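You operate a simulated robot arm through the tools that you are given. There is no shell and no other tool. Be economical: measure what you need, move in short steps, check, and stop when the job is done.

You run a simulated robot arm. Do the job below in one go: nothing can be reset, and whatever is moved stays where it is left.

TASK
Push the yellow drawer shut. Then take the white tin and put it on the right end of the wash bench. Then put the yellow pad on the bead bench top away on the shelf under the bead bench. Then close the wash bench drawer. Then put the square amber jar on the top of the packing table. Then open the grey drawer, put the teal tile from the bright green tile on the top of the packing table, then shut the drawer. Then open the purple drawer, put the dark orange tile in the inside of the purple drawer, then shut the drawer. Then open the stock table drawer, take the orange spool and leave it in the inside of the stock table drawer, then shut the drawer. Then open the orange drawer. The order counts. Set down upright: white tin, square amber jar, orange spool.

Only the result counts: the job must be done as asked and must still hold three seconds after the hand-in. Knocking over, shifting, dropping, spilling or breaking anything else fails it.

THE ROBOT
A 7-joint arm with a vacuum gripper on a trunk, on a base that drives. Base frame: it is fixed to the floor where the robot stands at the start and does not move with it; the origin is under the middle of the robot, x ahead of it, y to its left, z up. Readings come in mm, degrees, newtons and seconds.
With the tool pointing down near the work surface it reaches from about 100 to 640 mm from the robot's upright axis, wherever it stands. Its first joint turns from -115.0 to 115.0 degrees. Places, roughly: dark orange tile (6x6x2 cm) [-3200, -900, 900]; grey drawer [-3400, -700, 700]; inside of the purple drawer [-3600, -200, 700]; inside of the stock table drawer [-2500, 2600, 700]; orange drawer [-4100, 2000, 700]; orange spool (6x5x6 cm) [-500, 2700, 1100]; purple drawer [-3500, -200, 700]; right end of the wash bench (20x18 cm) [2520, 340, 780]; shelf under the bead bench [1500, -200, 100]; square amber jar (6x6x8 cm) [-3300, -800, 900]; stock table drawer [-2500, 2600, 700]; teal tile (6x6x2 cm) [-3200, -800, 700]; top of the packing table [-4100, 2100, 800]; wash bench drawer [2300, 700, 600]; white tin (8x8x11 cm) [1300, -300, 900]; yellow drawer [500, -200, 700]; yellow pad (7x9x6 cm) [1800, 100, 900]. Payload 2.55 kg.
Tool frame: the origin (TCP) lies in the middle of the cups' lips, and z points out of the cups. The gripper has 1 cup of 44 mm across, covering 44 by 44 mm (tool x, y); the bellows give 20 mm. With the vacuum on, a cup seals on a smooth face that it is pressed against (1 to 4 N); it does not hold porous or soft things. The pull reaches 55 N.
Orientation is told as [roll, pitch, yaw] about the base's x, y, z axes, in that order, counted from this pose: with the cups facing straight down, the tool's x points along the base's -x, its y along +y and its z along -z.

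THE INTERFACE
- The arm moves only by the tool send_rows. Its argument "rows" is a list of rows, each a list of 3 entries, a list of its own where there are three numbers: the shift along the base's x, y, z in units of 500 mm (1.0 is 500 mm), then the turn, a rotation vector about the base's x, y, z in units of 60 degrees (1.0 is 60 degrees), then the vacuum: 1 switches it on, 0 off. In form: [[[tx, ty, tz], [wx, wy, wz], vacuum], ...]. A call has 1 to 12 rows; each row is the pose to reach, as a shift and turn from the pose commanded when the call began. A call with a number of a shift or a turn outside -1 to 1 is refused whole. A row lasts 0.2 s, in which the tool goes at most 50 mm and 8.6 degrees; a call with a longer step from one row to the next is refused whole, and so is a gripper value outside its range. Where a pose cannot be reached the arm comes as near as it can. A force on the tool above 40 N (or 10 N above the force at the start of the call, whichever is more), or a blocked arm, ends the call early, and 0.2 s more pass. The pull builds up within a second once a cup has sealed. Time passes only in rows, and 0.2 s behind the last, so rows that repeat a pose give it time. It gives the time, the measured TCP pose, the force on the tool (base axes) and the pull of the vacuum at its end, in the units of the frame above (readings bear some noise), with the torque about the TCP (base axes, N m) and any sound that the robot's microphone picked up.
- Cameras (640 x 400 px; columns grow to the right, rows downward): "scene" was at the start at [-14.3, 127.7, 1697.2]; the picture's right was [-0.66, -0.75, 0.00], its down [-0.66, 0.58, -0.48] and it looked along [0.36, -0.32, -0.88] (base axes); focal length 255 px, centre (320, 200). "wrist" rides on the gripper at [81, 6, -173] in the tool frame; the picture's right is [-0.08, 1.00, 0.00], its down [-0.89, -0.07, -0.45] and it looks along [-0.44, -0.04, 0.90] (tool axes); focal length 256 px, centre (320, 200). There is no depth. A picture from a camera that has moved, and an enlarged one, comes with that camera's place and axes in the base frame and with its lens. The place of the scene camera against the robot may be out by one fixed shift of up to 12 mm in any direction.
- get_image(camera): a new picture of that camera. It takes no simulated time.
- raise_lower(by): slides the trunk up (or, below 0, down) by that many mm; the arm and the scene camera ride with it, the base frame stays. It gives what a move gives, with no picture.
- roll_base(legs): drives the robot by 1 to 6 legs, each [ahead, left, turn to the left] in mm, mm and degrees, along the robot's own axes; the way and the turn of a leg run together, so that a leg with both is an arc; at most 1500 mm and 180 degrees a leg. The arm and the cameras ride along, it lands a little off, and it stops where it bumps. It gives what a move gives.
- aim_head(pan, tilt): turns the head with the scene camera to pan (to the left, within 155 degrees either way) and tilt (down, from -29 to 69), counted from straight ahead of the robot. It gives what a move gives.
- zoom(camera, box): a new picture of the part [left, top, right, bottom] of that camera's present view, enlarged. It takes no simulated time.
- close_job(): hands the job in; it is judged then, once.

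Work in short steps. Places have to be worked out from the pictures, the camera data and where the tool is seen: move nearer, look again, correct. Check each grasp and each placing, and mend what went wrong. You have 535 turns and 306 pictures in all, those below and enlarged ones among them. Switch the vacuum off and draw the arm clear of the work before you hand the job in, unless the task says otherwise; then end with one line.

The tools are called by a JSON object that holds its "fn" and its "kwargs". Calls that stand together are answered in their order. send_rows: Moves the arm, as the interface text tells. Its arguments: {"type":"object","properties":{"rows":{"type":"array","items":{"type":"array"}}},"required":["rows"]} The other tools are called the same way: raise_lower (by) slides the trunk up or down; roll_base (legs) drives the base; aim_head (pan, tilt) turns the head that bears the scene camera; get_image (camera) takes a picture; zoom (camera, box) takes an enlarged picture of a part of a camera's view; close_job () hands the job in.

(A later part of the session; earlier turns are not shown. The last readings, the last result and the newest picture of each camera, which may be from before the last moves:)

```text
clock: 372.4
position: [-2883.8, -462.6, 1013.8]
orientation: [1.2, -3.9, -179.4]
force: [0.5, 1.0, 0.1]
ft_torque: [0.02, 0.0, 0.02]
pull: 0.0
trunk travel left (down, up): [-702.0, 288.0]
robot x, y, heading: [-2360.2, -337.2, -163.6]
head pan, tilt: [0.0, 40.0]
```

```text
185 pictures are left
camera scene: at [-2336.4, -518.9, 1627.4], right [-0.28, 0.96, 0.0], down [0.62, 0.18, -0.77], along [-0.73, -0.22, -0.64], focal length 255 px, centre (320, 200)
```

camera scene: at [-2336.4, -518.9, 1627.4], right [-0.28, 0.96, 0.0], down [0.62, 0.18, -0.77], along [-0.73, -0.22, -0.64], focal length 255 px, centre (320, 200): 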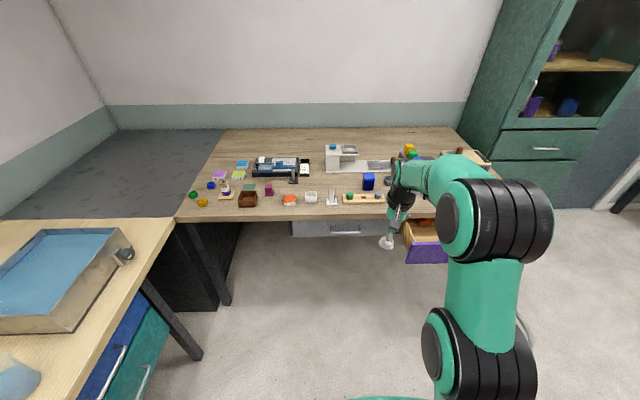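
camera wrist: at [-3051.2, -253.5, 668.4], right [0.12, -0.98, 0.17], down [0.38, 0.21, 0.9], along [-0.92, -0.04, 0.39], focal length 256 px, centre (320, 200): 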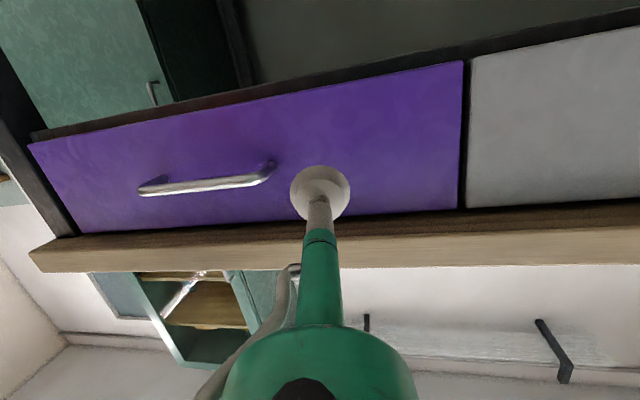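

I'll level and tuck the tool, then drive ahead to reach both the orange tile and the open purple drawer.

{"fn": "send_rows", "kwargs": {"rows": [[[0.09, 0.02, 0], [0.02, -0.065, 0], 0], [[0.18, 0.04, 0], [0.02, -0.065, 0], 0], [[0.2, 0.045, 0], [0.02, -0.065, 0], 0]]}}

{"fn": "roll_base", "kwargs": {"legs": [[460, 0, 0]]}}

{"fn": "get_image", "kwargs": {"camera": "wrist"}}

{"fn": "get_image", "kwargs": {"camera": "scene"}}

```text
clock: 373.2
position: [-2784.9, -438.9, 1014.6]
orientation: [0.2, 0.1, -179.4]
force: [-0.6, 0.3, -0.8]
ft_torque: [0.01, -0.02, 0.0]
pull: 0.1
out of reach, approached as far as the arm can: row 1
trunk travel left (down, up): [-702.0, 288.0]
robot x, y, heading: [-2361.0, -338.5, -163.4]
head pan, tilt: [0.0, 40.0]
```

```text
clock: 375.9
position: [-3229.7, -565.2, 1014.7]
orientation: [0.2, 0.2, -179.6]
force: [-0.1, -0.8, -0.2]
ft_torque: [-0.02, -0.01, 0.0]
pull: 0.0
trunk travel left (down, up): [-702.0, 288.0]
robot x, y, heading: [-2805.4, -464.2, -164.0]
head pan, tilt: [0.0, 40.0]
```

```text
184 pictures are left
camera wrist: at [-3148.6, -572.4, 1186.1], right [-0.07, -1.0, 0.0], down [-0.89, 0.07, 0.44], along [-0.44, 0.03, -0.9], focal length 256 px, centre (320, 200)
```

wrist: 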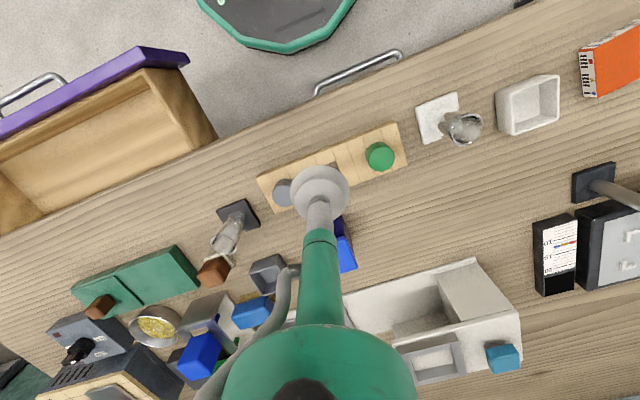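

```text
183 pictures are left
camera scene: at [-2782.6, -648.9, 1627.4], right [-0.28, 0.96, 0.0], down [0.62, 0.18, -0.77], along [-0.74, -0.21, -0.64], focal length 255 px, centre (320, 200)
```

scene: 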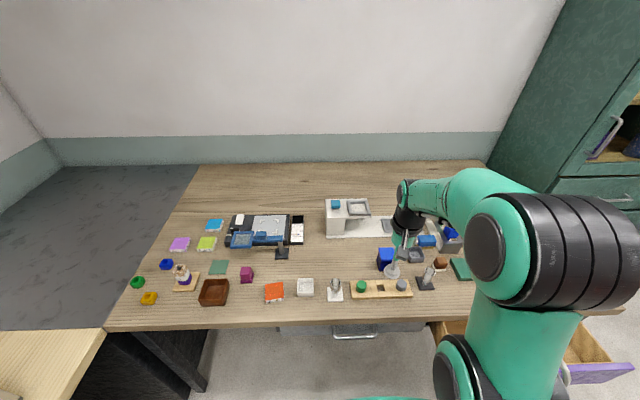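

The orange tile is about (-3163,-900). I'll swing the tool toward it at height and look.

{"fn": "send_rows", "kwargs": {"rows": [[[0.03, -0.08, 0], [0, 0, 0], 0], [[0.06, -0.16, 0], [0, 0, 0], 0], [[0.09, -0.24, 0], [0, 0, 0], 0], [[0.12, -0.32, 0], [0, 0, 0], 0], [[0.14, -0.4, 0], [0, 0, 0], 0], [[0.16, -0.46, 0], [0, 0, 0], 0]]}}

{"fn": "get_image", "kwargs": {"camera": "wrist"}}

```text
clock: 377.4
position: [-3146.6, -793.9, 1010.0]
orientation: [0.2, 0.0, -179.8]
force: [0.0, -0.2, -0.8]
ft_torque: [0.01, -0.02, -0.05]
pull: 0.1
out of reach, approached as far as the arm can: row 6
trunk travel left (down, up): [-702.0, 288.0]
robot x, y, heading: [-2803.1, -468.6, -164.0]
head pan, tilt: [0.0, 40.0]
```

```text
182 pictures are left
camera wrist: at [-3066.0, -801.1, 1181.2], right [-0.07, -1.0, 0.0], down [-0.89, 0.07, 0.45], along [-0.44, 0.03, -0.9], focal length 256 px, centre (320, 200)
```

wrist: 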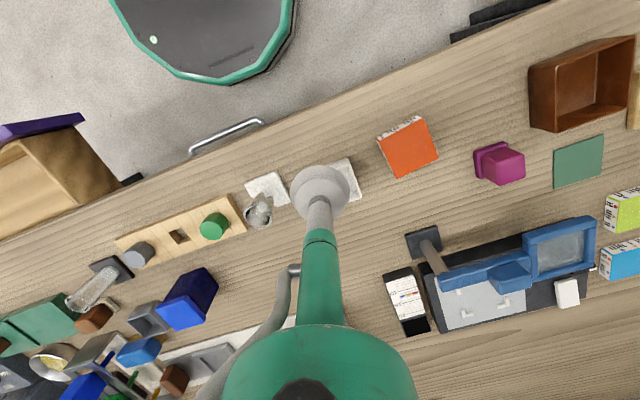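

{"fn": "send_rows", "kwargs": {"rows": [[[-0.01, -0.08, -0.02], [0, 0, 0], 0], [[-0.02, -0.16, -0.05], [0, 0, 0], 0], [[-0.023, -0.225, -0.1], [0, 0, 0], 0], [[-0.023, -0.225, -0.17], [0, 0, 0], 0], [[-0.023, -0.225, -0.19], [0, 0, 0], 0]]}}

{"fn": "get_image", "kwargs": {"camera": "wrist"}}

```text
clock: 378.6
position: [-3158.5, -907.3, 914.1]
orientation: [0.2, -0.1, -179.7]
force: [0.5, -0.2, -0.4]
ft_torque: [-0.03, 0.03, 0.0]
pull: 0.1
out of reach, approached as far as the arm can: row 1, 2, 3
trunk travel left (down, up): [-702.0, 288.0]
robot x, y, heading: [-2804.3, -462.9, -163.8]
head pan, tilt: [0.0, 40.0]
```

```text
181 pictures are left
camera wrist: at [-3078.0, -913.5, 1086.3], right [-0.07, -1.0, 0.0], down [-0.89, 0.07, 0.45], along [-0.44, 0.03, -0.9], focal length 256 px, centre (320, 200)
```

wrist: 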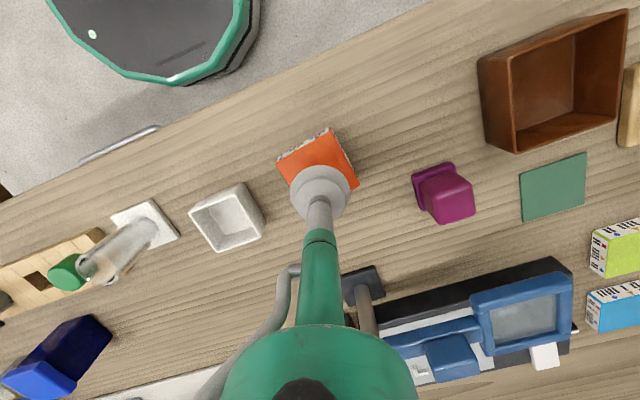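

Aligned. I'll descend with vacuum.

{"fn": "send_rows", "kwargs": {"rows": [[[0, 0, -0.05], [0, 0, 0], 1], [[0, 0, -0.08], [0, 0, 0], 1], [[0, 0, -0.092], [0, 0, 0], 1], [[0, 0, -0.1], [0, 0, 0], 1], [[0, 0, -0.1], [0, 0, 0], 1]]}}

```text
clock: 379.8
position: [-3160.2, -905.7, 868.2]
orientation: [0.6, -0.2, -179.7]
force: [-0.8, 3.7, 20.8]
ft_torque: [0.48, -0.17, 0.01]
pull: 54.7
trunk travel left (down, up): [-702.0, 288.0]
robot x, y, heading: [-2805.4, -463.2, -163.8]
head pan, tilt: [0.0, 40.0]
```

Sealed. I'll lift and swing across to above the open purple drawer in two calls.

{"fn": "send_rows", "kwargs": {"rows": [[[0, 0, 0.03], [0, 0, 0], 1], [[0, 0, 0.1], [0, 0, 0], 1], [[0, 0, 0.18], [0, 0, 0], 1], [[0, 0.03, 0.25], [0, 0, 0], 1], [[0.01, 0.1, 0.28], [0, 0, 0], 1], [[0.02, 0.19, 0.28], [0, 0, 0], 1], [[0.02, 0.28, 0.28], [0, 0, 0], 1], [[0.02, 0.37, 0.28], [0, 0, 0], 1], [[0.02, 0.46, 0.28], [0, 0, 0], 1], [[0.01, 0.55, 0.28], [0, 0, 0], 1]]}}

{"fn": "get_image", "kwargs": {"camera": "wrist"}}

```text
clock: 381.9
position: [-3151.8, -629.4, 1004.5]
orientation: [0.2, 0.1, -179.6]
force: [0.6, 0.0, -2.7]
ft_torque: [-0.04, 0.0, 0.01]
pull: 54.7
out of reach, approached as far as the arm can: row 3, 4, 5
trunk travel left (down, up): [-702.0, 288.0]
robot x, y, heading: [-2804.0, -465.5, -163.6]
head pan, tilt: [0.0, 40.0]
```

```text
180 pictures are left
camera wrist: at [-3071.9, -636.4, 1175.9], right [-0.07, -1.0, 0.0], down [-0.89, 0.07, 0.44], along [-0.44, 0.03, -0.9], focal length 256 px, centre (320, 200)
```

wrist: 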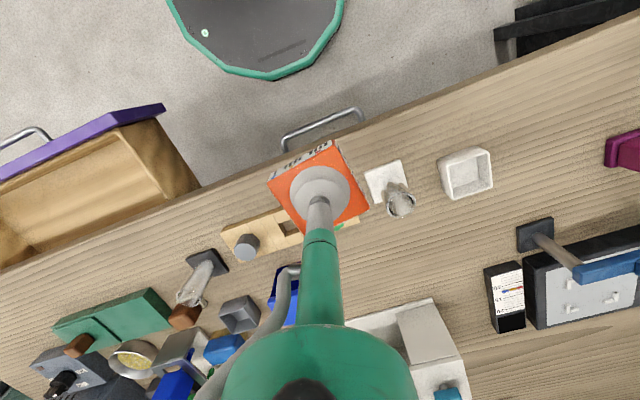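

{"fn": "send_rows", "kwargs": {"rows": [[[-0.01, 0.09, 0], [0, 0, 0], 1], [[-0.02, 0.18, 0], [0, 0, 0], 1], [[-0.03, 0.27, 0], [0, 0, 0], 1], [[-0.05, 0.36, 0], [0, 0, 0], 1], [[-0.07, 0.45, 0], [0, 0, 0], 1], [[-0.09, 0.54, 0], [0, 0, 0], 1], [[-0.11, 0.63, 0], [0, 0, 0], 1], [[-0.13, 0.72, 0], [0, 0, 0], 1], [[-0.14, 0.8, 0], [0, 0, 0], 1], [[-0.146, 0.87, 0], [0, 0, 0], 1]]}}

{"fn": "get_image", "kwargs": {"camera": "wrist"}}

{"fn": "get_image", "kwargs": {"camera": "scene"}}

```text
clock: 384.1
position: [-3217.8, -201.8, 989.4]
orientation: [0.0, 0.0, -179.7]
force: [-0.4, -1.0, -2.1]
ft_torque: [-0.02, 0.01, -0.02]
pull: 55.4
out of reach, approached as far as the arm can: row 9, 10
trunk travel left (down, up): [-702.0, 288.0]
robot x, y, heading: [-2801.6, -466.4, -163.9]
head pan, tilt: [0.0, 40.0]
```

```text
179 pictures are left
camera wrist: at [-3136.6, -208.9, 1161.1], right [-0.07, -1.0, 0.0], down [-0.89, 0.07, 0.45], along [-0.45, 0.03, -0.89], focal length 256 px, centre (320, 200)
```

wrist: 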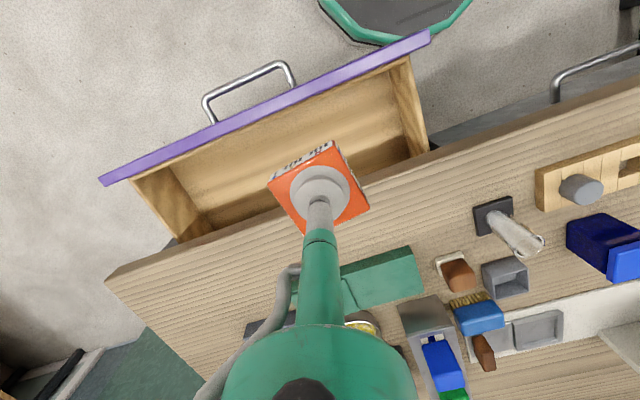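

```text
178 pictures are left
camera scene: at [-2780.9, -648.1, 1627.5], right [-0.28, 0.96, 0.0], down [0.62, 0.18, -0.77], along [-0.74, -0.21, -0.64], focal length 255 px, centre (320, 200)
```

scene: 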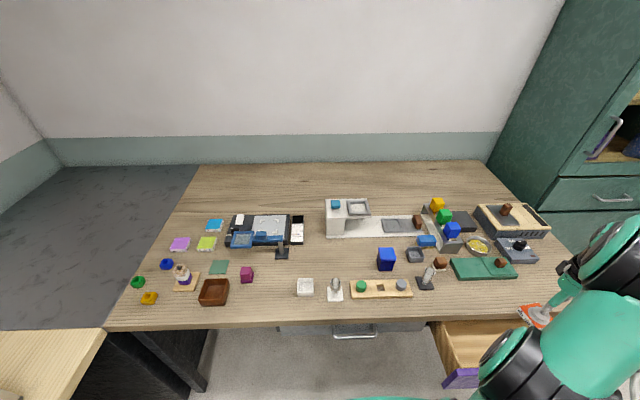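

Drawer window is e1 -3104 to -3223; I'll shift 20 mm inward to centre the tile, then descend to just above the drawer floor.

{"fn": "send_rows", "kwargs": {"rows": [[[-0.039, -0.012, -0.05], [0, 0, 0], 1], [[-0.039, -0.012, -0.14], [0, 0, 0], 1], [[-0.039, -0.012, -0.23], [0, 0, 0], 1], [[-0.039, -0.012, -0.32], [0, 0, 0], 1], [[-0.039, -0.012, -0.32], [0, 0, 0], 1]]}}

{"fn": "get_image", "kwargs": {"camera": "wrist"}}

```text
clock: 385.4
position: [-3238.5, -208.1, 830.6]
orientation: [0.2, 0.0, -179.7]
force: [0.1, -0.9, -1.4]
ft_torque: [0.01, 0.01, 0.02]
pull: 55.4
trunk travel left (down, up): [-702.0, 288.0]
robot x, y, heading: [-2798.8, -463.3, -163.9]
head pan, tilt: [0.0, 40.0]
```

```text
177 pictures are left
camera wrist: at [-3157.0, -214.9, 1003.1], right [-0.07, -1.0, 0.0], down [-0.89, 0.07, 0.45], along [-0.44, 0.03, -0.9], focal length 256 px, centre (320, 200)
```

wrist: 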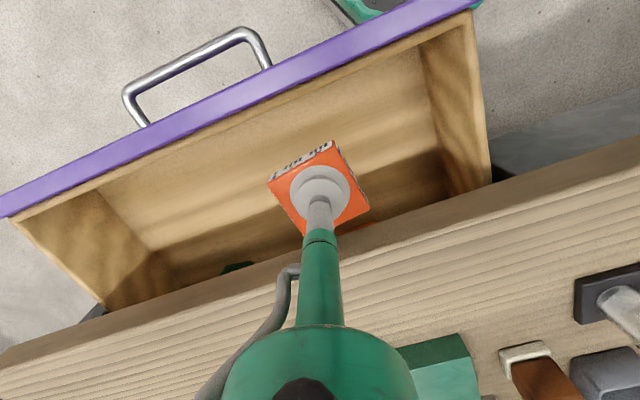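

Clearance looks good on both sides. Continuing down.

{"fn": "send_rows", "kwargs": {"rows": [[[0, 0, -0.08], [0, 0, 0], 1], [[0, 0, -0.16], [0, 0, 0], 1], [[0, 0, -0.2], [0, 0, 0], 1], [[0, 0, -0.215], [0, 0, 0], 1], [[0, 0, -0.23], [0, 0, 0], 1], [[0, 0, -0.24], [0, 0, 0], 1], [[0, 0, -0.25], [0, 0, 0], 1]]}}

```text
clock: 386.9
position: [-3238.1, -209.0, 705.8]
orientation: [0.1, 0.0, -179.6]
force: [0.0, 0.0, -1.8]
ft_torque: [-0.01, -0.01, -0.01]
pull: 54.9
trunk travel left (down, up): [-702.0, 288.0]
robot x, y, heading: [-2804.3, -470.9, -164.0]
head pan, tilt: [0.0, 40.0]
```

{"fn": "send_rows", "kwargs": {"rows": [[[0, 0, -0.01], [0, 0, 0], 1], [[0, 0, -0.02], [0, 0, 0], 1], [[0, 0, -0.03], [0, 0, 0], 1], [[0, 0, -0.04], [0, 0, 0], 1], [[0, 0, -0.04], [0, 0, 0], 1]]}}

{"fn": "get_image", "kwargs": {"camera": "wrist"}}

```text
clock: 387.6
position: [-3241.5, -207.0, 703.8]
orientation: [-0.1, -0.4, -179.8]
force: [6.3, -5.5, 18.9]
ft_torque: [-0.27, 0.19, -0.07]
pull: 54.9
trunk travel left (down, up): [-702.0, 288.0]
robot x, y, heading: [-2804.9, -472.5, -164.1]
head pan, tilt: [0.0, 40.0]
stopped in row 3: the force on the tool passed its limit at 41 N (the readings are from after the stop); the commanded pose is now the measured one
```

```text
176 pictures are left
camera wrist: at [-3159.6, -214.8, 874.5], right [-0.07, -1.0, 0.0], down [-0.89, 0.07, 0.45], along [-0.45, 0.03, -0.89], focal length 256 px, centre (320, 200)
```

wrist: 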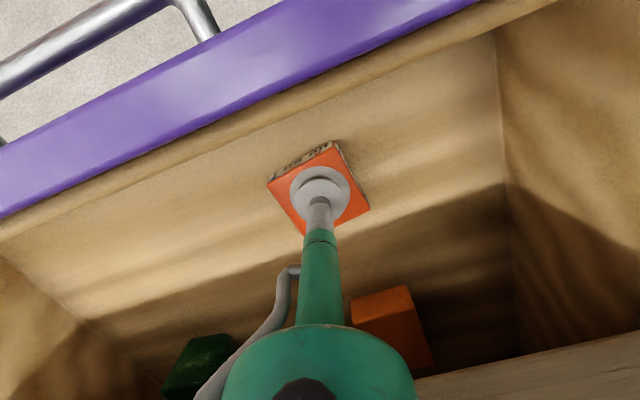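

On the drawer floor. I'll release and lift out.

{"fn": "send_rows", "kwargs": {"rows": [[[0, 0, 0.004], [0, 0, 0], 0], [[0, 0, 0.004], [0, 0, 0], 0], [[0, 0, 0.004], [0, 0, 0], 0], [[0, 0, 0.004], [0, 0, 0], 0], [[0, 0, 0.004], [0, 0, 0], 0], [[0, 0, 0.03], [0, 0, 0], 0], [[0, 0, 0.1], [0, 0, 0], 0], [[0, 0, 0.19], [0, 0, 0], 0], [[0, 0, 0.28], [0, 0, 0], 0], [[0.02, 0, 0.37], [0, 0, 0], 0], [[0.04, 0, 0.46], [0, 0, 0], 0], [[0.06, 0, 0.55], [0, 0, 0], 0]]}}

{"fn": "get_image", "kwargs": {"camera": "wrist"}}

```text
clock: 390.2
position: [-3211.0, -208.7, 975.4]
orientation: [0.0, -0.4, -179.7]
force: [0.0, -0.7, 0.1]
ft_torque: [-0.02, 0.04, -0.02]
pull: 0.0
trunk travel left (down, up): [-702.0, 288.0]
robot x, y, heading: [-2803.4, -466.0, -163.9]
head pan, tilt: [0.0, 40.0]
```

```text
175 pictures are left
camera wrist: at [-3129.2, -216.1, 1147.0], right [-0.07, -1.0, 0.0], down [-0.89, 0.07, 0.45], along [-0.45, 0.03, -0.89], focal length 256 px, centre (320, 200)
```

wrist: 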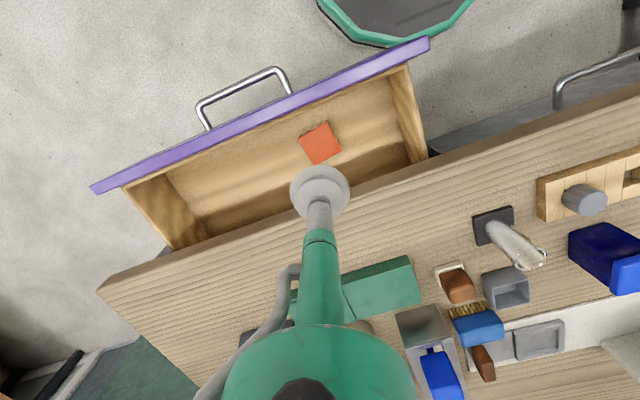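

The dark orange tile lies in the drawer. I'll back away, then set up the tool for pushing the purple drawer shut.

{"fn": "roll_base", "kwargs": {"legs": [[-370, 0, 0]]}}

{"fn": "raise_lower", "kwargs": {"by": -335}}

{"fn": "send_rows", "kwargs": {"rows": [[[-0.03, -0.018, 0.034], [-0.037, 0.128, 0], 0], [[-0.06, -0.035, 0.068], [-0.074, 0.256, 0], 0], [[-0.09, -0.052, 0.102], [-0.111, 0.384, 0], 0], [[-0.12, -0.07, 0.13], [-0.148, 0.512, 0], 0], [[-0.15, -0.088, 0.15], [-0.185, 0.64, 0], 0], [[-0.18, -0.106, 0.17], [-0.222, 0.768, 0], 0]]}}

{"fn": "send_rows", "kwargs": {"rows": [[[-0.04, -0.012, 0.02], [-0.037, 0.128, 0], 0], [[-0.08, -0.023, 0.04], [-0.074, 0.256, 0], 0], [[-0.1, -0.03, 0.04], [-0.111, 0.37, 0], 0], [[-0.1, -0.03, 0.04], [-0.111, 0.37, 0], 0]]}}

{"fn": "get_image", "kwargs": {"camera": "scene"}}

```text
clock: 392.5
position: [-2858.2, -105.3, 975.5]
orientation: [0.0, -0.4, -179.8]
force: [0.5, 0.3, -0.1]
ft_torque: [0.02, 0.01, 0.02]
pull: 0.1
trunk travel left (down, up): [-702.0, 288.0]
robot x, y, heading: [-2451.2, -364.9, -164.0]
head pan, tilt: [0.0, 40.0]
```

```text
clock: 395.8
position: [-2860.5, -106.2, 640.3]
orientation: [-0.1, -0.4, -179.8]
force: [-0.7, -0.5, 0.3]
ft_torque: [-0.03, 0.0, 0.0]
pull: 0.1
trunk travel left (down, up): [-367.0, 623.0]
robot x, y, heading: [-2448.3, -364.2, -163.9]
head pan, tilt: [0.0, 40.0]
```

```text
clock: 397.2
position: [-2949.7, -159.1, 725.8]
orientation: [17.1, -45.9, 173.0]
force: [-0.1, 0.6, -0.9]
ft_torque: [-0.01, -0.02, 0.0]
pull: 0.0
trunk travel left (down, up): [-367.0, 623.0]
robot x, y, heading: [-2451.7, -366.4, -164.1]
head pan, tilt: [0.0, 40.0]
```

```text
clock: 398.2
position: [-2989.7, -170.4, 744.5]
orientation: [29.6, -60.1, 162.9]
force: [-0.1, 0.3, 0.3]
ft_torque: [-0.01, -0.03, -0.02]
pull: 0.1
out of reach, approached as far as the arm can: row 3, 4
trunk travel left (down, up): [-367.0, 623.0]
robot x, y, heading: [-2452.5, -363.8, -164.0]
head pan, tilt: [0.0, 40.0]
```

```text
174 pictures are left
camera scene: at [-2430.3, -547.6, 1292.4], right [-0.28, 0.96, 0.0], down [0.62, 0.18, -0.77], along [-0.74, -0.21, -0.64], focal length 255 px, centre (320, 200)
```

scene: 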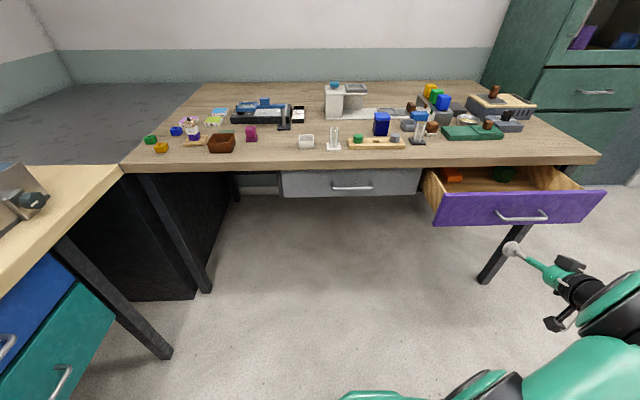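

{"fn": "roll_base", "kwargs": {"legs": [[110, 25, 0]]}}

{"fn": "send_rows", "kwargs": {"rows": [[[-0.077, -0.023, 0], [0, 0, 0], 0], [[-0.153, -0.046, 0], [0, 0, 0], 0], [[-0.23, -0.069, 0], [0, 0, 0], 0], [[-0.29, -0.087, 0], [0, 0, 0], 0]]}}

{"fn": "get_image", "kwargs": {"camera": "scene"}}

```text
clock: 399.4
position: [-3087.6, -225.3, 745.7]
orientation: [29.5, -60.0, 163.0]
force: [0.0, -0.2, 0.2]
ft_torque: [0.0, 0.02, 0.01]
pull: 0.1
trunk travel left (down, up): [-367.0, 623.0]
robot x, y, heading: [-2548.7, -417.4, -163.9]
head pan, tilt: [0.0, 40.0]
```

```text
clock: 400.4
position: [-3232.4, -269.0, 746.9]
orientation: [29.6, -60.0, 162.8]
force: [-0.1, 0.2, 0.0]
ft_torque: [-0.03, 0.0, -0.01]
pull: 0.0
trunk travel left (down, up): [-367.0, 623.0]
robot x, y, heading: [-2548.2, -420.1, -164.1]
head pan, tilt: [0.0, 40.0]
```

```text
173 pictures are left
camera scene: at [-2528.3, -601.9, 1292.4], right [-0.28, 0.96, 0.0], down [0.62, 0.18, -0.77], along [-0.74, -0.21, -0.64], focal length 255 px, centre (320, 200)
```

scene: 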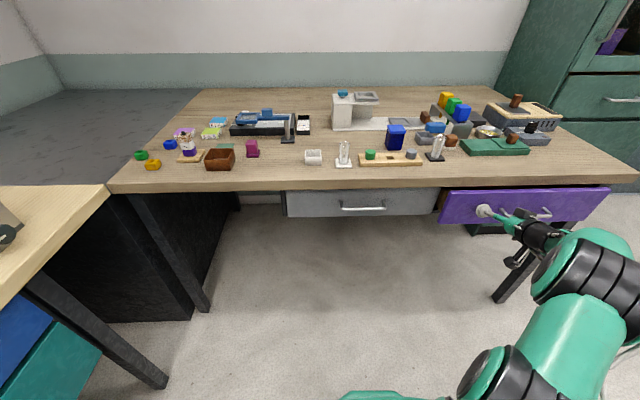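

Closing nicely. I'll push on to the stop.

{"fn": "send_rows", "kwargs": {"rows": [[[-0.06, -0.018, 0], [0, 0, 0], 0], [[-0.1, -0.03, 0], [0, 0, 0], 0], [[-0.13, -0.039, 0], [0, 0, 0], 0], [[-0.155, -0.046, 0], [0, 0, 0], 0]]}}

{"fn": "zoom", "kwargs": {"camera": "scene", "box": [400, 160, 630, 280]}}

```text
clock: 401.4
position: [-3309.5, -290.2, 743.7]
orientation: [29.5, -59.9, 162.9]
force: [7.1, 2.7, -2.1]
ft_torque: [-0.07, 0.28, 0.01]
pull: 0.1
trunk travel left (down, up): [-367.0, 623.0]
robot x, y, heading: [-2550.3, -420.0, -164.0]
head pan, tilt: [0.0, 40.0]
```

```text
2.78 times, centred on (515, 220) of scene
camera zoom: at [-2527.7, -601.5, 1292.4], right [-0.28, 0.96, 0.0], down [0.62, 0.18, -0.77], along [-0.74, -0.21, -0.64], focal length 709 px, centre (-223, 144)
```

zoom: 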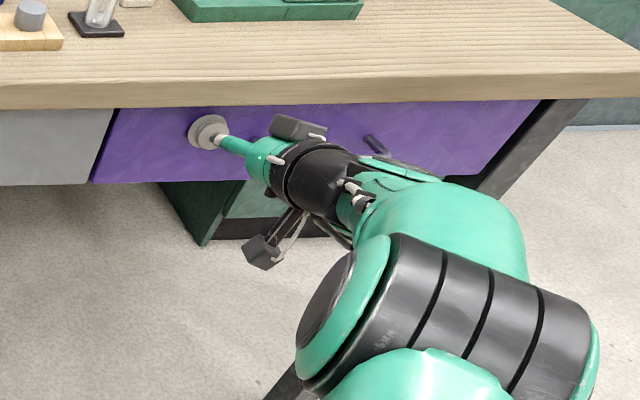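

{"fn": "send_rows", "kwargs": {"rows": [[[-0.02, -0.006, 0], [0, 0, 0], 0], [[-0.035, -0.01, 0], [0, 0, 0], 0], [[-0.035, -0.01, 0], [0, 0, 0], 0]]}}

```text
clock: 401.8
position: [-3311.8, -286.5, 742.5]
orientation: [29.2, -59.7, 163.0]
force: [20.1, 3.5, 5.5]
ft_torque: [0.0, 0.66, -0.13]
pull: 0.1
trunk travel left (down, up): [-367.0, 623.0]
robot x, y, heading: [-2546.4, -419.4, -164.0]
head pan, tilt: [0.0, 40.0]
stopped in row 2: the force on the tool passed its limit at 50 N (the readings are from after the stop); the commanded pose is now the measured one
```

Both drawers are shut. Now I'll retract, restore tool-down, and drive toward the stock table.

{"fn": "roll_base", "kwargs": {"legs": [[-150, 0, 0], [0, 150, 0]]}}

{"fn": "raise_lower", "kwargs": {"by": 390}}

{"fn": "send_rows", "kwargs": {"rows": [[[0.06, -0.01, -0.02], [0.0365, -0.128, 0], 0], [[0.12, -0.02, -0.04], [0.073, -0.256, 0], 0], [[0.18, -0.03, -0.06], [0.11, -0.384, 0], 0], [[0.24, -0.04, -0.08], [0.146, -0.512, 0], 0]]}}

{"fn": "send_rows", "kwargs": {"rows": [[[0.06, -0.01, -0.02], [0.0365, -0.128, 0], 0], [[0.12, -0.02, -0.04], [0.073, -0.256, 0], 0], [[0.18, -0.03, -0.06], [0.11, -0.384, 0], 0], [[0.24, -0.04, -0.08], [0.146, -0.512, 0], 0], [[0.3, -0.05, -0.1], [0.146, -0.512, 0], 0]]}}

```text
clock: 404.1
position: [-3135.4, -392.1, 740.5]
orientation: [29.2, -59.6, 163.1]
force: [-0.8, -0.2, -0.8]
ft_torque: [0.01, 0.03, 0.02]
pull: 0.0
trunk travel left (down, up): [-367.0, 623.0]
robot x, y, heading: [-2371.1, -522.7, -163.9]
head pan, tilt: [0.0, 40.0]
```

```text
clock: 407.9
position: [-3135.6, -392.5, 1130.3]
orientation: [29.1, -59.6, 163.1]
force: [0.0, 0.7, 0.4]
ft_torque: [0.0, -0.03, -0.02]
pull: 0.1
trunk travel left (down, up): [-757.0, 233.0]
robot x, y, heading: [-2368.2, -520.4, -164.1]
head pan, tilt: [0.0, 40.0]
```

```text
clock: 408.9
position: [-3015.7, -414.0, 1088.2]
orientation: [9.8, -30.3, 177.4]
force: [0.5, 0.4, -0.2]
ft_torque: [0.0, 0.0, 0.03]
pull: 0.1
trunk travel left (down, up): [-757.0, 233.0]
robot x, y, heading: [-2370.3, -523.3, -164.0]
head pan, tilt: [0.0, 40.0]
```

```text
clock: 410.1
position: [-2863.5, -436.7, 1039.8]
orientation: [0.1, 0.2, -180.0]
force: [0.1, -0.1, 0.3]
ft_torque: [-0.04, -0.01, -0.02]
pull: 0.0
out of reach, approached as far as the arm can: row 4
trunk travel left (down, up): [-757.0, 233.0]
robot x, y, heading: [-2369.5, -522.3, -164.1]
head pan, tilt: [0.0, 40.0]
```

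{"fn": "send_rows", "kwargs": {"rows": [[[0.08, -0.06, 0], [0, 0, 0], 0], [[0.16, -0.1, 0], [0, 0, 0], 0], [[0.2, -0.15, 0], [0, 0, 0], 0]]}}

{"fn": "roll_base", "kwargs": {"legs": [[-20, 0, 0], [0, 0, -90], [0, 60, 0], [1500, 0, 0], [500, 0, 0]]}}

{"fn": "aim_head", "kwargs": {"pan": -25, "tilt": 30}}

{"fn": "get_image", "kwargs": {"camera": "scene"}}

```text
clock: 410.9
position: [-2763.7, -515.4, 1039.7]
orientation: [0.2, 0.0, -180.1]
force: [-0.3, -0.3, -0.3]
ft_torque: [-0.02, 0.04, -0.04]
pull: 0.1
trunk travel left (down, up): [-757.0, 233.0]
robot x, y, heading: [-2366.5, -520.7, -164.1]
head pan, tilt: [0.0, 40.0]
```

```text
clock: 425.8
position: [-2847.1, 1826.5, 1039.3]
orientation: [0.1, 0.1, 87.0]
force: [-0.2, -0.4, 0.1]
ft_torque: [0.02, 0.01, -0.01]
pull: 0.1
trunk travel left (down, up): [-757.0, 233.0]
robot x, y, heading: [-2879.4, 1428.4, 103.2]
head pan, tilt: [0.0, 40.0]
```

```text
clock: 426.7
position: [-2847.6, 1825.5, 1039.3]
orientation: [0.0, 0.2, 87.1]
force: [-0.4, 0.0, -0.5]
ft_torque: [-0.01, 0.0, 0.0]
pull: 0.1
trunk travel left (down, up): [-757.0, 233.0]
robot x, y, heading: [-2878.7, 1431.2, 102.9]
head pan, tilt: [-25.0, 30.0]
```

```text
171 pictures are left
camera scene: at [-3020.6, 1414.0, 1697.7], right [0.98, -0.21, 0.0], down [-0.1, -0.49, -0.87], along [0.18, 0.85, -0.5], focal length 255 px, centre (320, 200)
```

scene: 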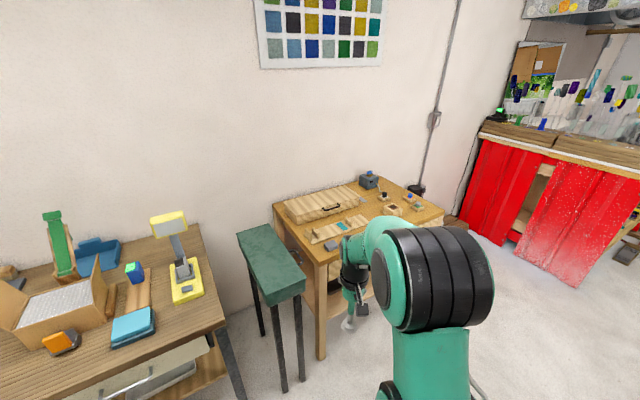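

I'll square up and move right to face the stock table.

{"fn": "roll_base", "kwargs": {"legs": [[0, 0, 3.8], [0, -640, 0]]}}

{"fn": "aim_head", "kwargs": {"pan": 0, "tilt": 45}}

{"fn": "get_image", "kwargs": {"camera": "scene"}}

{"fn": "get_image", "kwargs": {"camera": "wrist"}}

```text
clock: 430.7
position: [-2266.9, 2010.0, 1039.5]
orientation: [0.1, 0.1, 90.9]
force: [0.9, 0.4, -0.3]
ft_torque: [0.01, 0.01, 0.01]
pull: 0.0
trunk travel left (down, up): [-757.0, 233.0]
robot x, y, heading: [-2272.6, 1611.1, 106.7]
head pan, tilt: [-25.0, 30.0]
```

```text
clock: 431.6
position: [-2267.2, 2009.4, 1038.8]
orientation: [0.0, 0.2, 90.8]
force: [-0.7, 0.3, -0.9]
ft_torque: [0.04, 0.0, -0.01]
pull: 0.1
trunk travel left (down, up): [-757.0, 233.0]
robot x, y, heading: [-2269.0, 1612.5, 106.6]
head pan, tilt: [0.0, 45.0]
```

```text
170 pictures are left
camera scene: at [-2448.9, 1575.9, 1675.2], right [0.96, 0.29, 0.0], down [0.2, -0.68, -0.71], along [-0.2, 0.68, -0.71], focal length 255 px, centre (320, 200)
```

scene: 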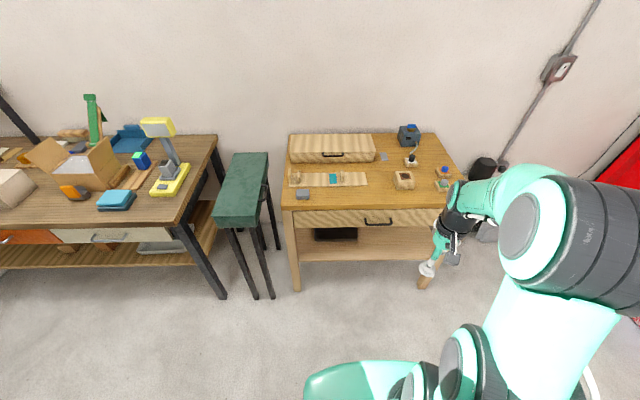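

```text
169 pictures are left
camera wrist: at [-2271.5, 1928.8, 1211.3], right [-1.0, 0.07, 0.0], down [0.06, 0.89, 0.44], along [0.03, 0.44, -0.9], focal length 256 px, centre (320, 200)
```

wrist: 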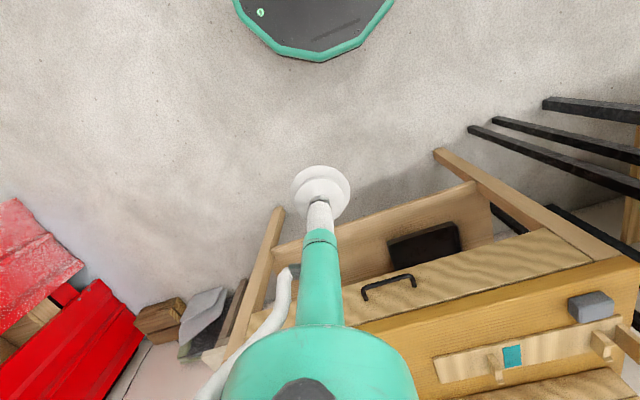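

The drawer handle is near e1=-1616, n≈-3000, z≈737. I'll zoom on the drawer front to plan the seal spot.

{"fn": "zoom", "kwargs": {"camera": "scene", "box": [270, 120, 470, 280]}}

```text
2.50 times, centred on (370, 200) of scene
camera zoom: at [-2448.9, 1575.9, 1675.2], right [0.96, 0.29, 0.0], down [0.2, -0.68, -0.71], along [-0.2, 0.68, -0.71], focal length 637 px, centre (195, 200)
```

zoom: 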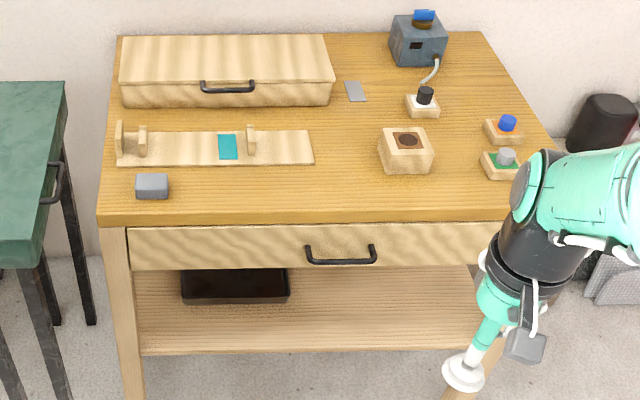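

I'll shift left, lower the trunk and tilt the tool toward the drawer.

{"fn": "send_rows", "kwargs": {"rows": [[[-0.08, -0.024, 0], [0, 0, 0], 0], [[-0.16, -0.048, 0], [0, 0, 0], 0], [[-0.24, -0.072, 0], [0, 0, 0.06], 0]]}}

{"fn": "raise_lower", "kwargs": {"by": -390}}

{"fn": "send_rows", "kwargs": {"rows": [[[-0.012, 0.04, 0.034], [0.128, 0.038, 0], 0], [[-0.023, 0.08, 0.068], [0.256, 0.076, 0], 0], [[-0.035, 0.12, 0.102], [0.384, 0.115, 0], 0], [[-0.047, 0.16, 0.13], [0.512, 0.153, 0], 0], [[-0.058, 0.2, 0.16], [0.64, 0.19, 0], 0], [[-0.07, 0.24, 0.18], [0.768, 0.23, 0], 0]]}}

{"fn": "send_rows", "kwargs": {"rows": [[[-0.015, 0.05, 0.0], [0.128, 0.038, 0], 0], [[-0.03, 0.1, 0.0], [0.256, 0.076, 0], 0], [[-0.045, 0.15, 0.0], [0.384, 0.115, 0], 0], [[-0.06, 0.2, 0.0], [0.512, 0.153, 0], 0], [[-0.06, 0.2, 0.0], [0.6, 0.17, 0], 0]]}}

{"fn": "get_image", "kwargs": {"camera": "scene"}}

{"fn": "get_image", "kwargs": {"camera": "wrist"}}

```text
clock: 432.4
position: [-2387.9, 1974.3, 1039.6]
orientation: [0.1, 0.2, 94.4]
force: [-1.1, -0.6, 0.5]
ft_torque: [-0.01, 0.0, -0.01]
pull: 0.2
trunk travel left (down, up): [-757.0, 233.0]
robot x, y, heading: [-2270.2, 1613.5, 106.4]
head pan, tilt: [0.0, 45.0]
```

```text
clock: 436.1
position: [-2387.6, 1973.3, 648.9]
orientation: [0.1, 0.2, 94.4]
force: [0.0, -0.4, -0.8]
ft_torque: [0.03, 0.01, -0.01]
pull: 0.1
trunk travel left (down, up): [-367.0, 623.0]
robot x, y, heading: [-2266.1, 1616.6, 106.7]
head pan, tilt: [0.0, 45.0]
```

```text
clock: 437.5
position: [-2423.8, 2087.2, 734.4]
orientation: [13.1, -43.8, 89.5]
force: [-0.8, -0.8, 0.4]
ft_torque: [-0.03, 0.01, -0.01]
pull: 0.0
out of reach, approached as far as the arm can: row 6
trunk travel left (down, up): [-367.0, 623.0]
robot x, y, heading: [-2270.8, 1611.6, 106.7]
head pan, tilt: [0.0, 45.0]
```

```text
clock: 438.7
position: [-2453.5, 2187.4, 736.0]
orientation: [58.1, -76.2, 48.6]
force: [0.6, -0.1, 0.2]
ft_torque: [0.0, 0.01, 0.01]
pull: 0.0
trunk travel left (down, up): [-367.0, 623.0]
robot x, y, heading: [-2274.8, 1613.0, 106.8]
head pan, tilt: [0.0, 45.0]
```

```text
167 pictures are left
camera scene: at [-2449.1, 1575.9, 1285.2], right [0.96, 0.29, 0.0], down [0.2, -0.68, -0.71], along [-0.2, 0.68, -0.71], focal length 255 px, centre (320, 200)
```

scene: 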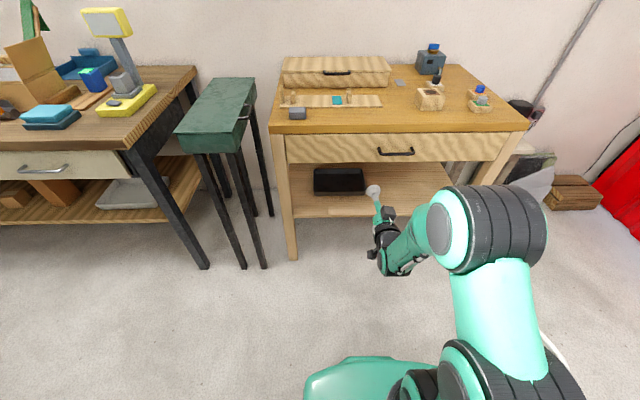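

```text
166 pictures are left
camera wrist: at [-2420.8, 2005.7, 680.1], right [-0.93, -0.25, 0.28], down [0.34, -0.24, 0.91], along [-0.16, 0.94, 0.31], focal length 256 px, centre (320, 200)
```

wrist: 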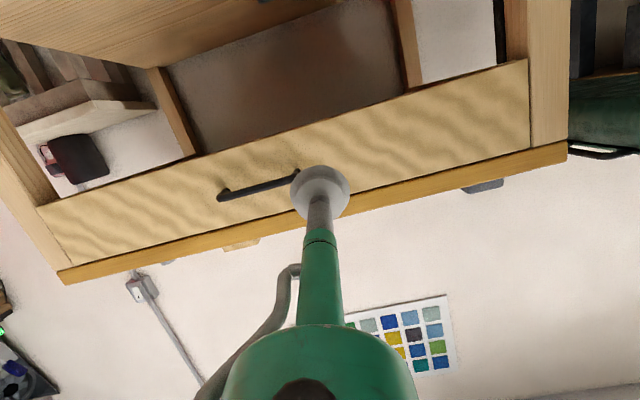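

The handle is at z≈755. I'll raise 19 mm, drive forward 165 mm, then approach with vacuum on.

{"fn": "raise_lower", "kwargs": {"by": 19}}

{"fn": "roll_base", "kwargs": {"legs": [[165, 0, 0]]}}

{"fn": "send_rows", "kwargs": {"rows": [[[-0.014, 0.048, 0], [0, 0, 0], 1], [[-0.023, 0.077, 0], [0, 0, 0], 1], [[-0.029, 0.096, 0], [0, 0, 0], 1], [[-0.034, 0.115, 0], [0, 0, 0], 1], [[-0.034, 0.115, 0], [0, 0, 0], 1]]}}

{"fn": "get_image", "kwargs": {"camera": "wrist"}}

```text
clock: 439.4
position: [-2454.6, 2187.1, 754.6]
orientation: [57.8, -76.1, 48.9]
force: [-0.3, -0.3, 1.0]
ft_torque: [0.0, -0.01, 0.03]
pull: 0.1
trunk travel left (down, up): [-386.0, 604.0]
robot x, y, heading: [-2271.2, 1609.3, 106.9]
head pan, tilt: [0.0, 45.0]
```

```text
clock: 440.8
position: [-2501.4, 2344.8, 753.9]
orientation: [57.6, -75.9, 49.0]
force: [-0.3, 0.1, -0.4]
ft_torque: [0.02, 0.02, -0.04]
pull: 0.1
trunk travel left (down, up): [-386.0, 604.0]
robot x, y, heading: [-2319.4, 1775.1, 106.7]
head pan, tilt: [0.0, 45.0]
```

```text
clock: 441.8
position: [-2516.3, 2389.8, 752.5]
orientation: [56.1, -75.7, 50.6]
force: [5.5, -16.9, 7.5]
ft_torque: [0.42, 0.15, 0.14]
pull: 54.5
trunk travel left (down, up): [-386.0, 604.0]
robot x, y, heading: [-2315.6, 1767.5, 106.7]
head pan, tilt: [0.0, 45.0]
stopped in row 4: the force on the tool passed its limit at 41 N (the readings are from after the stop); the commanded pose is now the measured one
```

```text
165 pictures are left
camera wrist: at [-2482.5, 2208.8, 698.0], right [-0.93, -0.25, 0.28], down [0.34, -0.23, 0.91], along [-0.16, 0.94, 0.3], focal length 256 px, centre (320, 200)
```

wrist: 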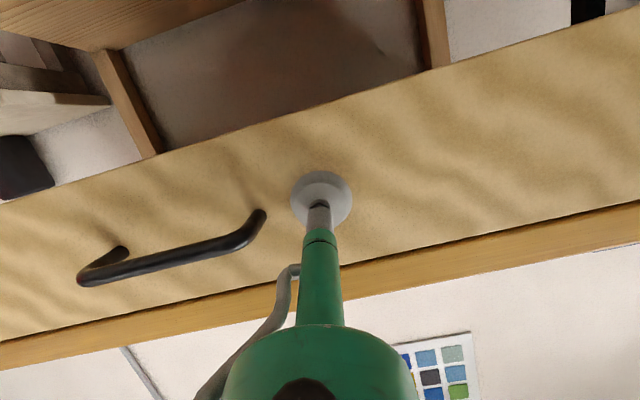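

Sealed on the wood front. I'll pull it open by backing 200 mm in two legs.

{"fn": "roll_base", "kwargs": {"legs": [[-100, 0, 0]]}}

{"fn": "roll_base", "kwargs": {"legs": [[-100, 0, 0]]}}

{"fn": "get_image", "kwargs": {"camera": "scene"}}

```text
clock: 442.9
position: [-2484.9, 2296.8, 752.5]
orientation: [56.5, -75.8, 50.2]
force: [10.2, 4.1, 12.1]
ft_torque: [0.29, -0.24, 0.35]
pull: 55.0
trunk travel left (down, up): [-386.0, 604.0]
robot x, y, heading: [-2287.4, 1674.9, 106.6]
head pan, tilt: [0.0, 45.0]
```

```text
clock: 444.1
position: [-2452.8, 2198.8, 752.5]
orientation: [56.7, -75.8, 49.7]
force: [14.8, 6.0, 4.1]
ft_torque: [0.27, -0.25, 0.53]
pull: 55.0
trunk travel left (down, up): [-386.0, 604.0]
robot x, y, heading: [-2257.6, 1574.3, 106.7]
head pan, tilt: [0.0, 45.0]
```

```text
164 pictures are left
camera scene: at [-2435.6, 1538.1, 1304.5], right [0.96, 0.29, 0.0], down [0.2, -0.68, -0.71], along [-0.2, 0.68, -0.71], focal length 255 px, centre (320, 200)
```

scene: 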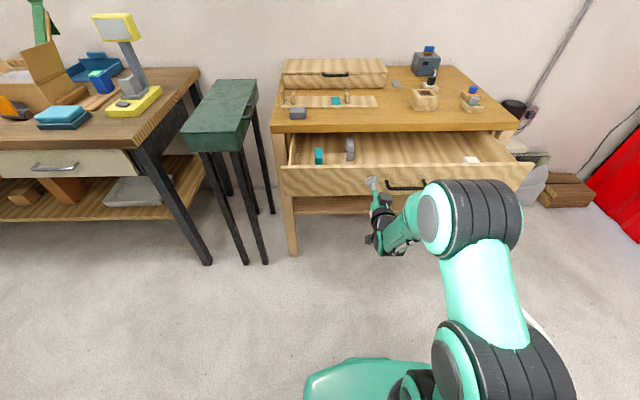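

Opened about 200 mm; the middle of the drawer is free. I'll release, back off, raise and restore tool-down.

{"fn": "send_rows", "kwargs": {"rows": [[[0, 0, 0], [0, 0, 0], 0], [[0, 0, 0], [0, 0, 0], 0], [[0, 0, 0], [0, 0, 0], 0], [[0, 0, 0], [0, 0, 0], 0], [[0.006, -0.02, 0], [0, 0, 0], 0]]}}

{"fn": "roll_base", "kwargs": {"legs": [[-130, 0, 0]]}}

{"fn": "raise_lower", "kwargs": {"by": 390}}

{"fn": "send_rows", "kwargs": {"rows": [[[0.01, -0.04, -0.02], [-0.125, -0.037, 0], 0], [[0.02, -0.08, -0.04], [-0.25, -0.075, 0], 0], [[0.03, -0.12, -0.06], [-0.375, -0.112, 0], 0], [[0.04, -0.16, -0.08], [-0.5, -0.15, 0], 0], [[0.05, -0.2, -0.1], [-0.625, -0.187, 0], 0], [[0.06, -0.24, -0.12], [-0.7, -0.21, 0], 0]]}}

{"fn": "send_rows", "kwargs": {"rows": [[[0.01, -0.02, -0.02], [-0.125, -0.037, 0], 0], [[0.02, -0.04, -0.04], [-0.25, -0.075, 0], 0], [[0.03, -0.06, -0.06], [-0.375, -0.112, 0], 0], [[0.04, -0.08, -0.08], [-0.48, -0.14, 0], 0], [[0.04, -0.1, -0.08], [-0.55, -0.165, 0], 0]]}}

```text
clock: 445.3
position: [-2452.1, 2189.2, 751.3]
orientation: [56.5, -75.9, 49.8]
force: [0.6, -0.4, -0.9]
ft_torque: [-0.03, -0.03, -0.02]
pull: 0.2
trunk travel left (down, up): [-386.0, 604.0]
robot x, y, heading: [-2262.0, 1574.5, 106.7]
head pan, tilt: [0.0, 45.0]
```

```text
clock: 446.6
position: [-2414.9, 2065.4, 751.6]
orientation: [56.5, -75.9, 49.8]
force: [1.0, 0.3, 0.5]
ft_torque: [-0.01, -0.01, 0.0]
pull: 0.0
trunk travel left (down, up): [-386.0, 604.0]
robot x, y, heading: [-2223.1, 1449.2, 106.6]
head pan, tilt: [0.0, 45.0]
```

```text
clock: 450.3
position: [-2413.5, 2065.7, 1141.1]
orientation: [56.3, -75.8, 50.0]
force: [0.6, -0.6, -0.9]
ft_torque: [0.02, 0.0, 0.01]
pull: 0.1
trunk travel left (down, up): [-776.0, 214.0]
robot x, y, heading: [-2220.4, 1451.6, 106.7]
head pan, tilt: [0.0, 45.0]
```

```text
clock: 451.7
position: [-2385.1, 1945.6, 1081.1]
orientation: [9.6, -37.1, 92.0]
force: [-0.3, -1.0, 0.1]
ft_torque: [0.02, 0.02, 0.02]
pull: 0.1
trunk travel left (down, up): [-776.0, 214.0]
robot x, y, heading: [-2222.7, 1452.5, 106.8]
head pan, tilt: [0.0, 45.0]
```

```text
clock: 452.9
position: [-2365.3, 1896.1, 1040.6]
orientation: [1.2, -3.6, 94.8]
force: [-0.1, 0.6, -0.8]
ft_torque: [-0.02, 0.01, 0.01]
pull: 0.0
trunk travel left (down, up): [-776.0, 214.0]
robot x, y, heading: [-2221.9, 1447.6, 106.8]
head pan, tilt: [0.0, 45.0]
```

Next, find the orange spool. I'll level the tool, drive right toward the red bench a bit and look.

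{"fn": "send_rows", "kwargs": {"rows": [[[0.02, -0.07, 0], [-0.058, -0.025, 0], 0], [[0.04, -0.14, 0], [-0.058, -0.025, 0], 0]]}}

{"fn": "roll_base", "kwargs": {"legs": [[0, -900, 0]]}}

{"fn": "aim_head", "kwargs": {"pan": -40, "tilt": 25}}

{"fn": "get_image", "kwargs": {"camera": "scene"}}

```text
clock: 453.5
position: [-2343.2, 1824.8, 1041.7]
orientation: [0.0, -0.2, 94.9]
force: [0.4, -0.6, -0.1]
ft_torque: [0.02, 0.01, -0.02]
pull: 0.1
trunk travel left (down, up): [-776.0, 214.0]
robot x, y, heading: [-2219.0, 1454.3, 106.7]
head pan, tilt: [0.0, 45.0]
```

```text
clock: 458.1
position: [-1512.1, 2083.4, 1040.5]
orientation: [0.0, 0.0, 95.6]
force: [0.1, 0.0, 0.1]
ft_torque: [-0.03, -0.02, 0.0]
pull: 0.1
trunk travel left (down, up): [-776.0, 214.0]
robot x, y, heading: [-1383.6, 1705.4, 107.6]
head pan, tilt: [0.0, 45.0]
```

```text
clock: 459.2
position: [-1512.1, 2082.3, 1041.3]
orientation: [0.0, -0.1, 95.7]
force: [1.0, -0.1, 0.1]
ft_torque: [0.02, -0.01, 0.02]
pull: 0.1
trunk travel left (down, up): [-776.0, 214.0]
robot x, y, heading: [-1382.1, 1709.5, 107.3]
head pan, tilt: [-40.0, 25.0]
```

```text
163 pictures are left
camera scene: at [-1502.3, 1678.2, 1724.7], right [0.92, -0.38, 0.0], down [-0.16, -0.39, -0.91], along [0.34, 0.84, -0.42], focal length 255 px, centre (320, 200)
```

scene: 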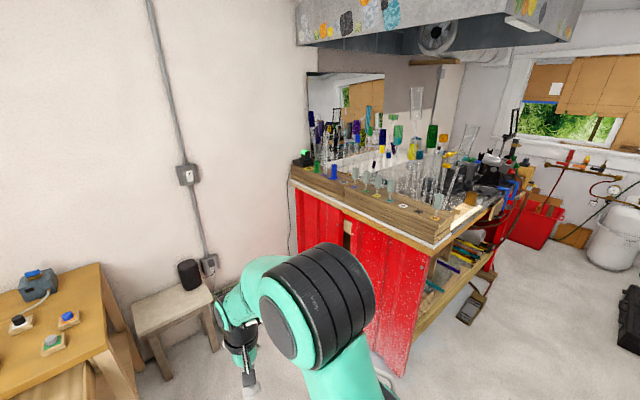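

{"fn": "zoom", "kwargs": {"camera": "scene", "box": [290, 90, 530, 240]}}

```text
2.67 times, centred on (410, 165) of scene
camera zoom: at [-1502.3, 1678.2, 1724.7], right [0.92, -0.38, 0.0], down [-0.16, -0.39, -0.91], along [0.34, 0.84, -0.42], focal length 680 px, centre (80, 293)
```

zoom: 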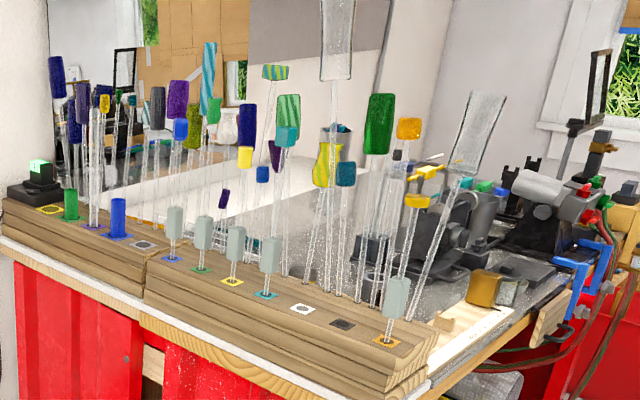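

The spools seem to be on the rod block of the red bench. I'll turn to face it and move closer.

{"fn": "roll_base", "kwargs": {"legs": [[0, 0, -90], [200, -350, 0]]}}

{"fn": "aim_head", "kwargs": {"pan": -15, "tilt": 30}}

{"fn": "get_image", "kwargs": {"camera": "scene"}}

```text
clock: 465.5
position: [-710.8, 1564.9, 1042.5]
orientation: [0.0, -0.1, 6.1]
force: [-0.5, -0.1, -0.5]
ft_torque: [0.03, -0.02, 0.0]
pull: 0.1
trunk travel left (down, up): [-776.0, 214.0]
robot x, y, heading: [-1081.6, 1435.8, 18.0]
head pan, tilt: [-40.0, 25.0]
```

```text
clock: 466.4
position: [-710.3, 1564.9, 1042.4]
orientation: [0.0, -0.1, 6.3]
force: [-0.8, -0.4, -0.2]
ft_torque: [0.03, 0.01, -0.02]
pull: 0.1
trunk travel left (down, up): [-776.0, 214.0]
robot x, y, heading: [-1084.1, 1434.0, 18.1]
head pan, tilt: [-15.0, 30.0]
```

```text
161 pictures are left
camera scene: at [-1107.0, 1581.4, 1716.8], right [0.05, -1.0, 0.0], down [-0.5, -0.03, -0.87], along [0.86, 0.05, -0.5], focal length 255 px, centre (320, 200)
```

scene: 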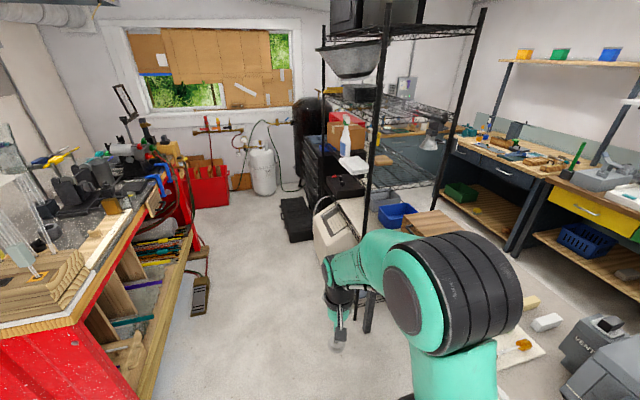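

I went the wrong way; the bench is to my left. I'll move left and look.

{"fn": "roll_base", "kwargs": {"legs": [[0, 800, -1.5]]}}

{"fn": "aim_head", "kwargs": {"pan": 15, "tilt": 30}}

{"fn": "get_image", "kwargs": {"camera": "scene"}}

{"fn": "zoom", "kwargs": {"camera": "scene", "box": [160, 60, 400, 210]}}

```text
clock: 470.7
position: [-951.1, 2324.9, 1042.4]
orientation: [0.0, -0.1, 5.3]
force: [-0.6, -0.6, -0.7]
ft_torque: [0.0, -0.02, -0.01]
pull: 0.0
trunk travel left (down, up): [-776.0, 214.0]
robot x, y, heading: [-1326.1, 2200.6, 17.2]
head pan, tilt: [-15.0, 30.0]
```

```text
clock: 471.7
position: [-951.1, 2324.6, 1042.2]
orientation: [0.0, -0.1, 5.2]
force: [-0.2, -0.3, 0.5]
ft_torque: [0.05, 0.0, 0.0]
pull: 0.1
trunk travel left (down, up): [-776.0, 214.0]
robot x, y, heading: [-1324.3, 2199.3, 16.9]
head pan, tilt: [15.0, 30.0]
```

```text
160 pictures are left
camera scene: at [-1359.9, 2392.5, 1716.8], right [0.53, -0.85, 0.0], down [-0.42, -0.26, -0.87], along [0.73, 0.46, -0.5], focal length 255 px, centre (320, 200)
```

scene: 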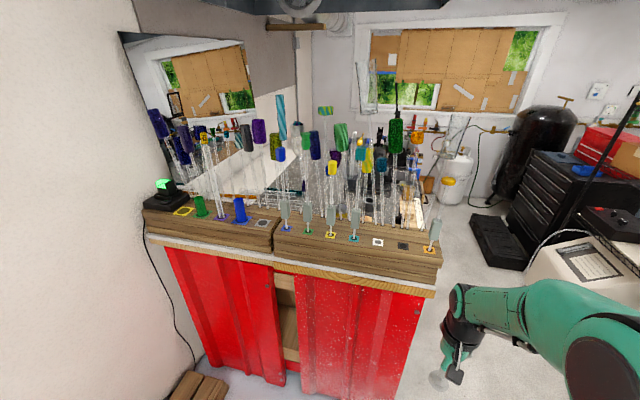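

```text
2.67 times, centred on (280, 135) of scene
camera zoom: at [-1359.9, 2392.5, 1716.8], right [0.53, -0.85, 0.0], down [-0.42, -0.26, -0.87], along [0.73, 0.46, -0.5], focal length 680 px, centre (427, 373)
```

zoom: 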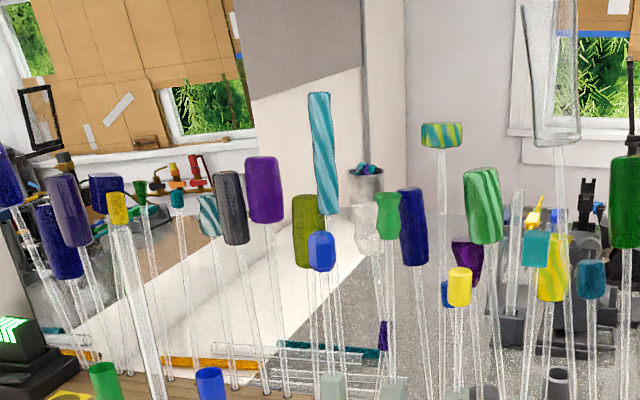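

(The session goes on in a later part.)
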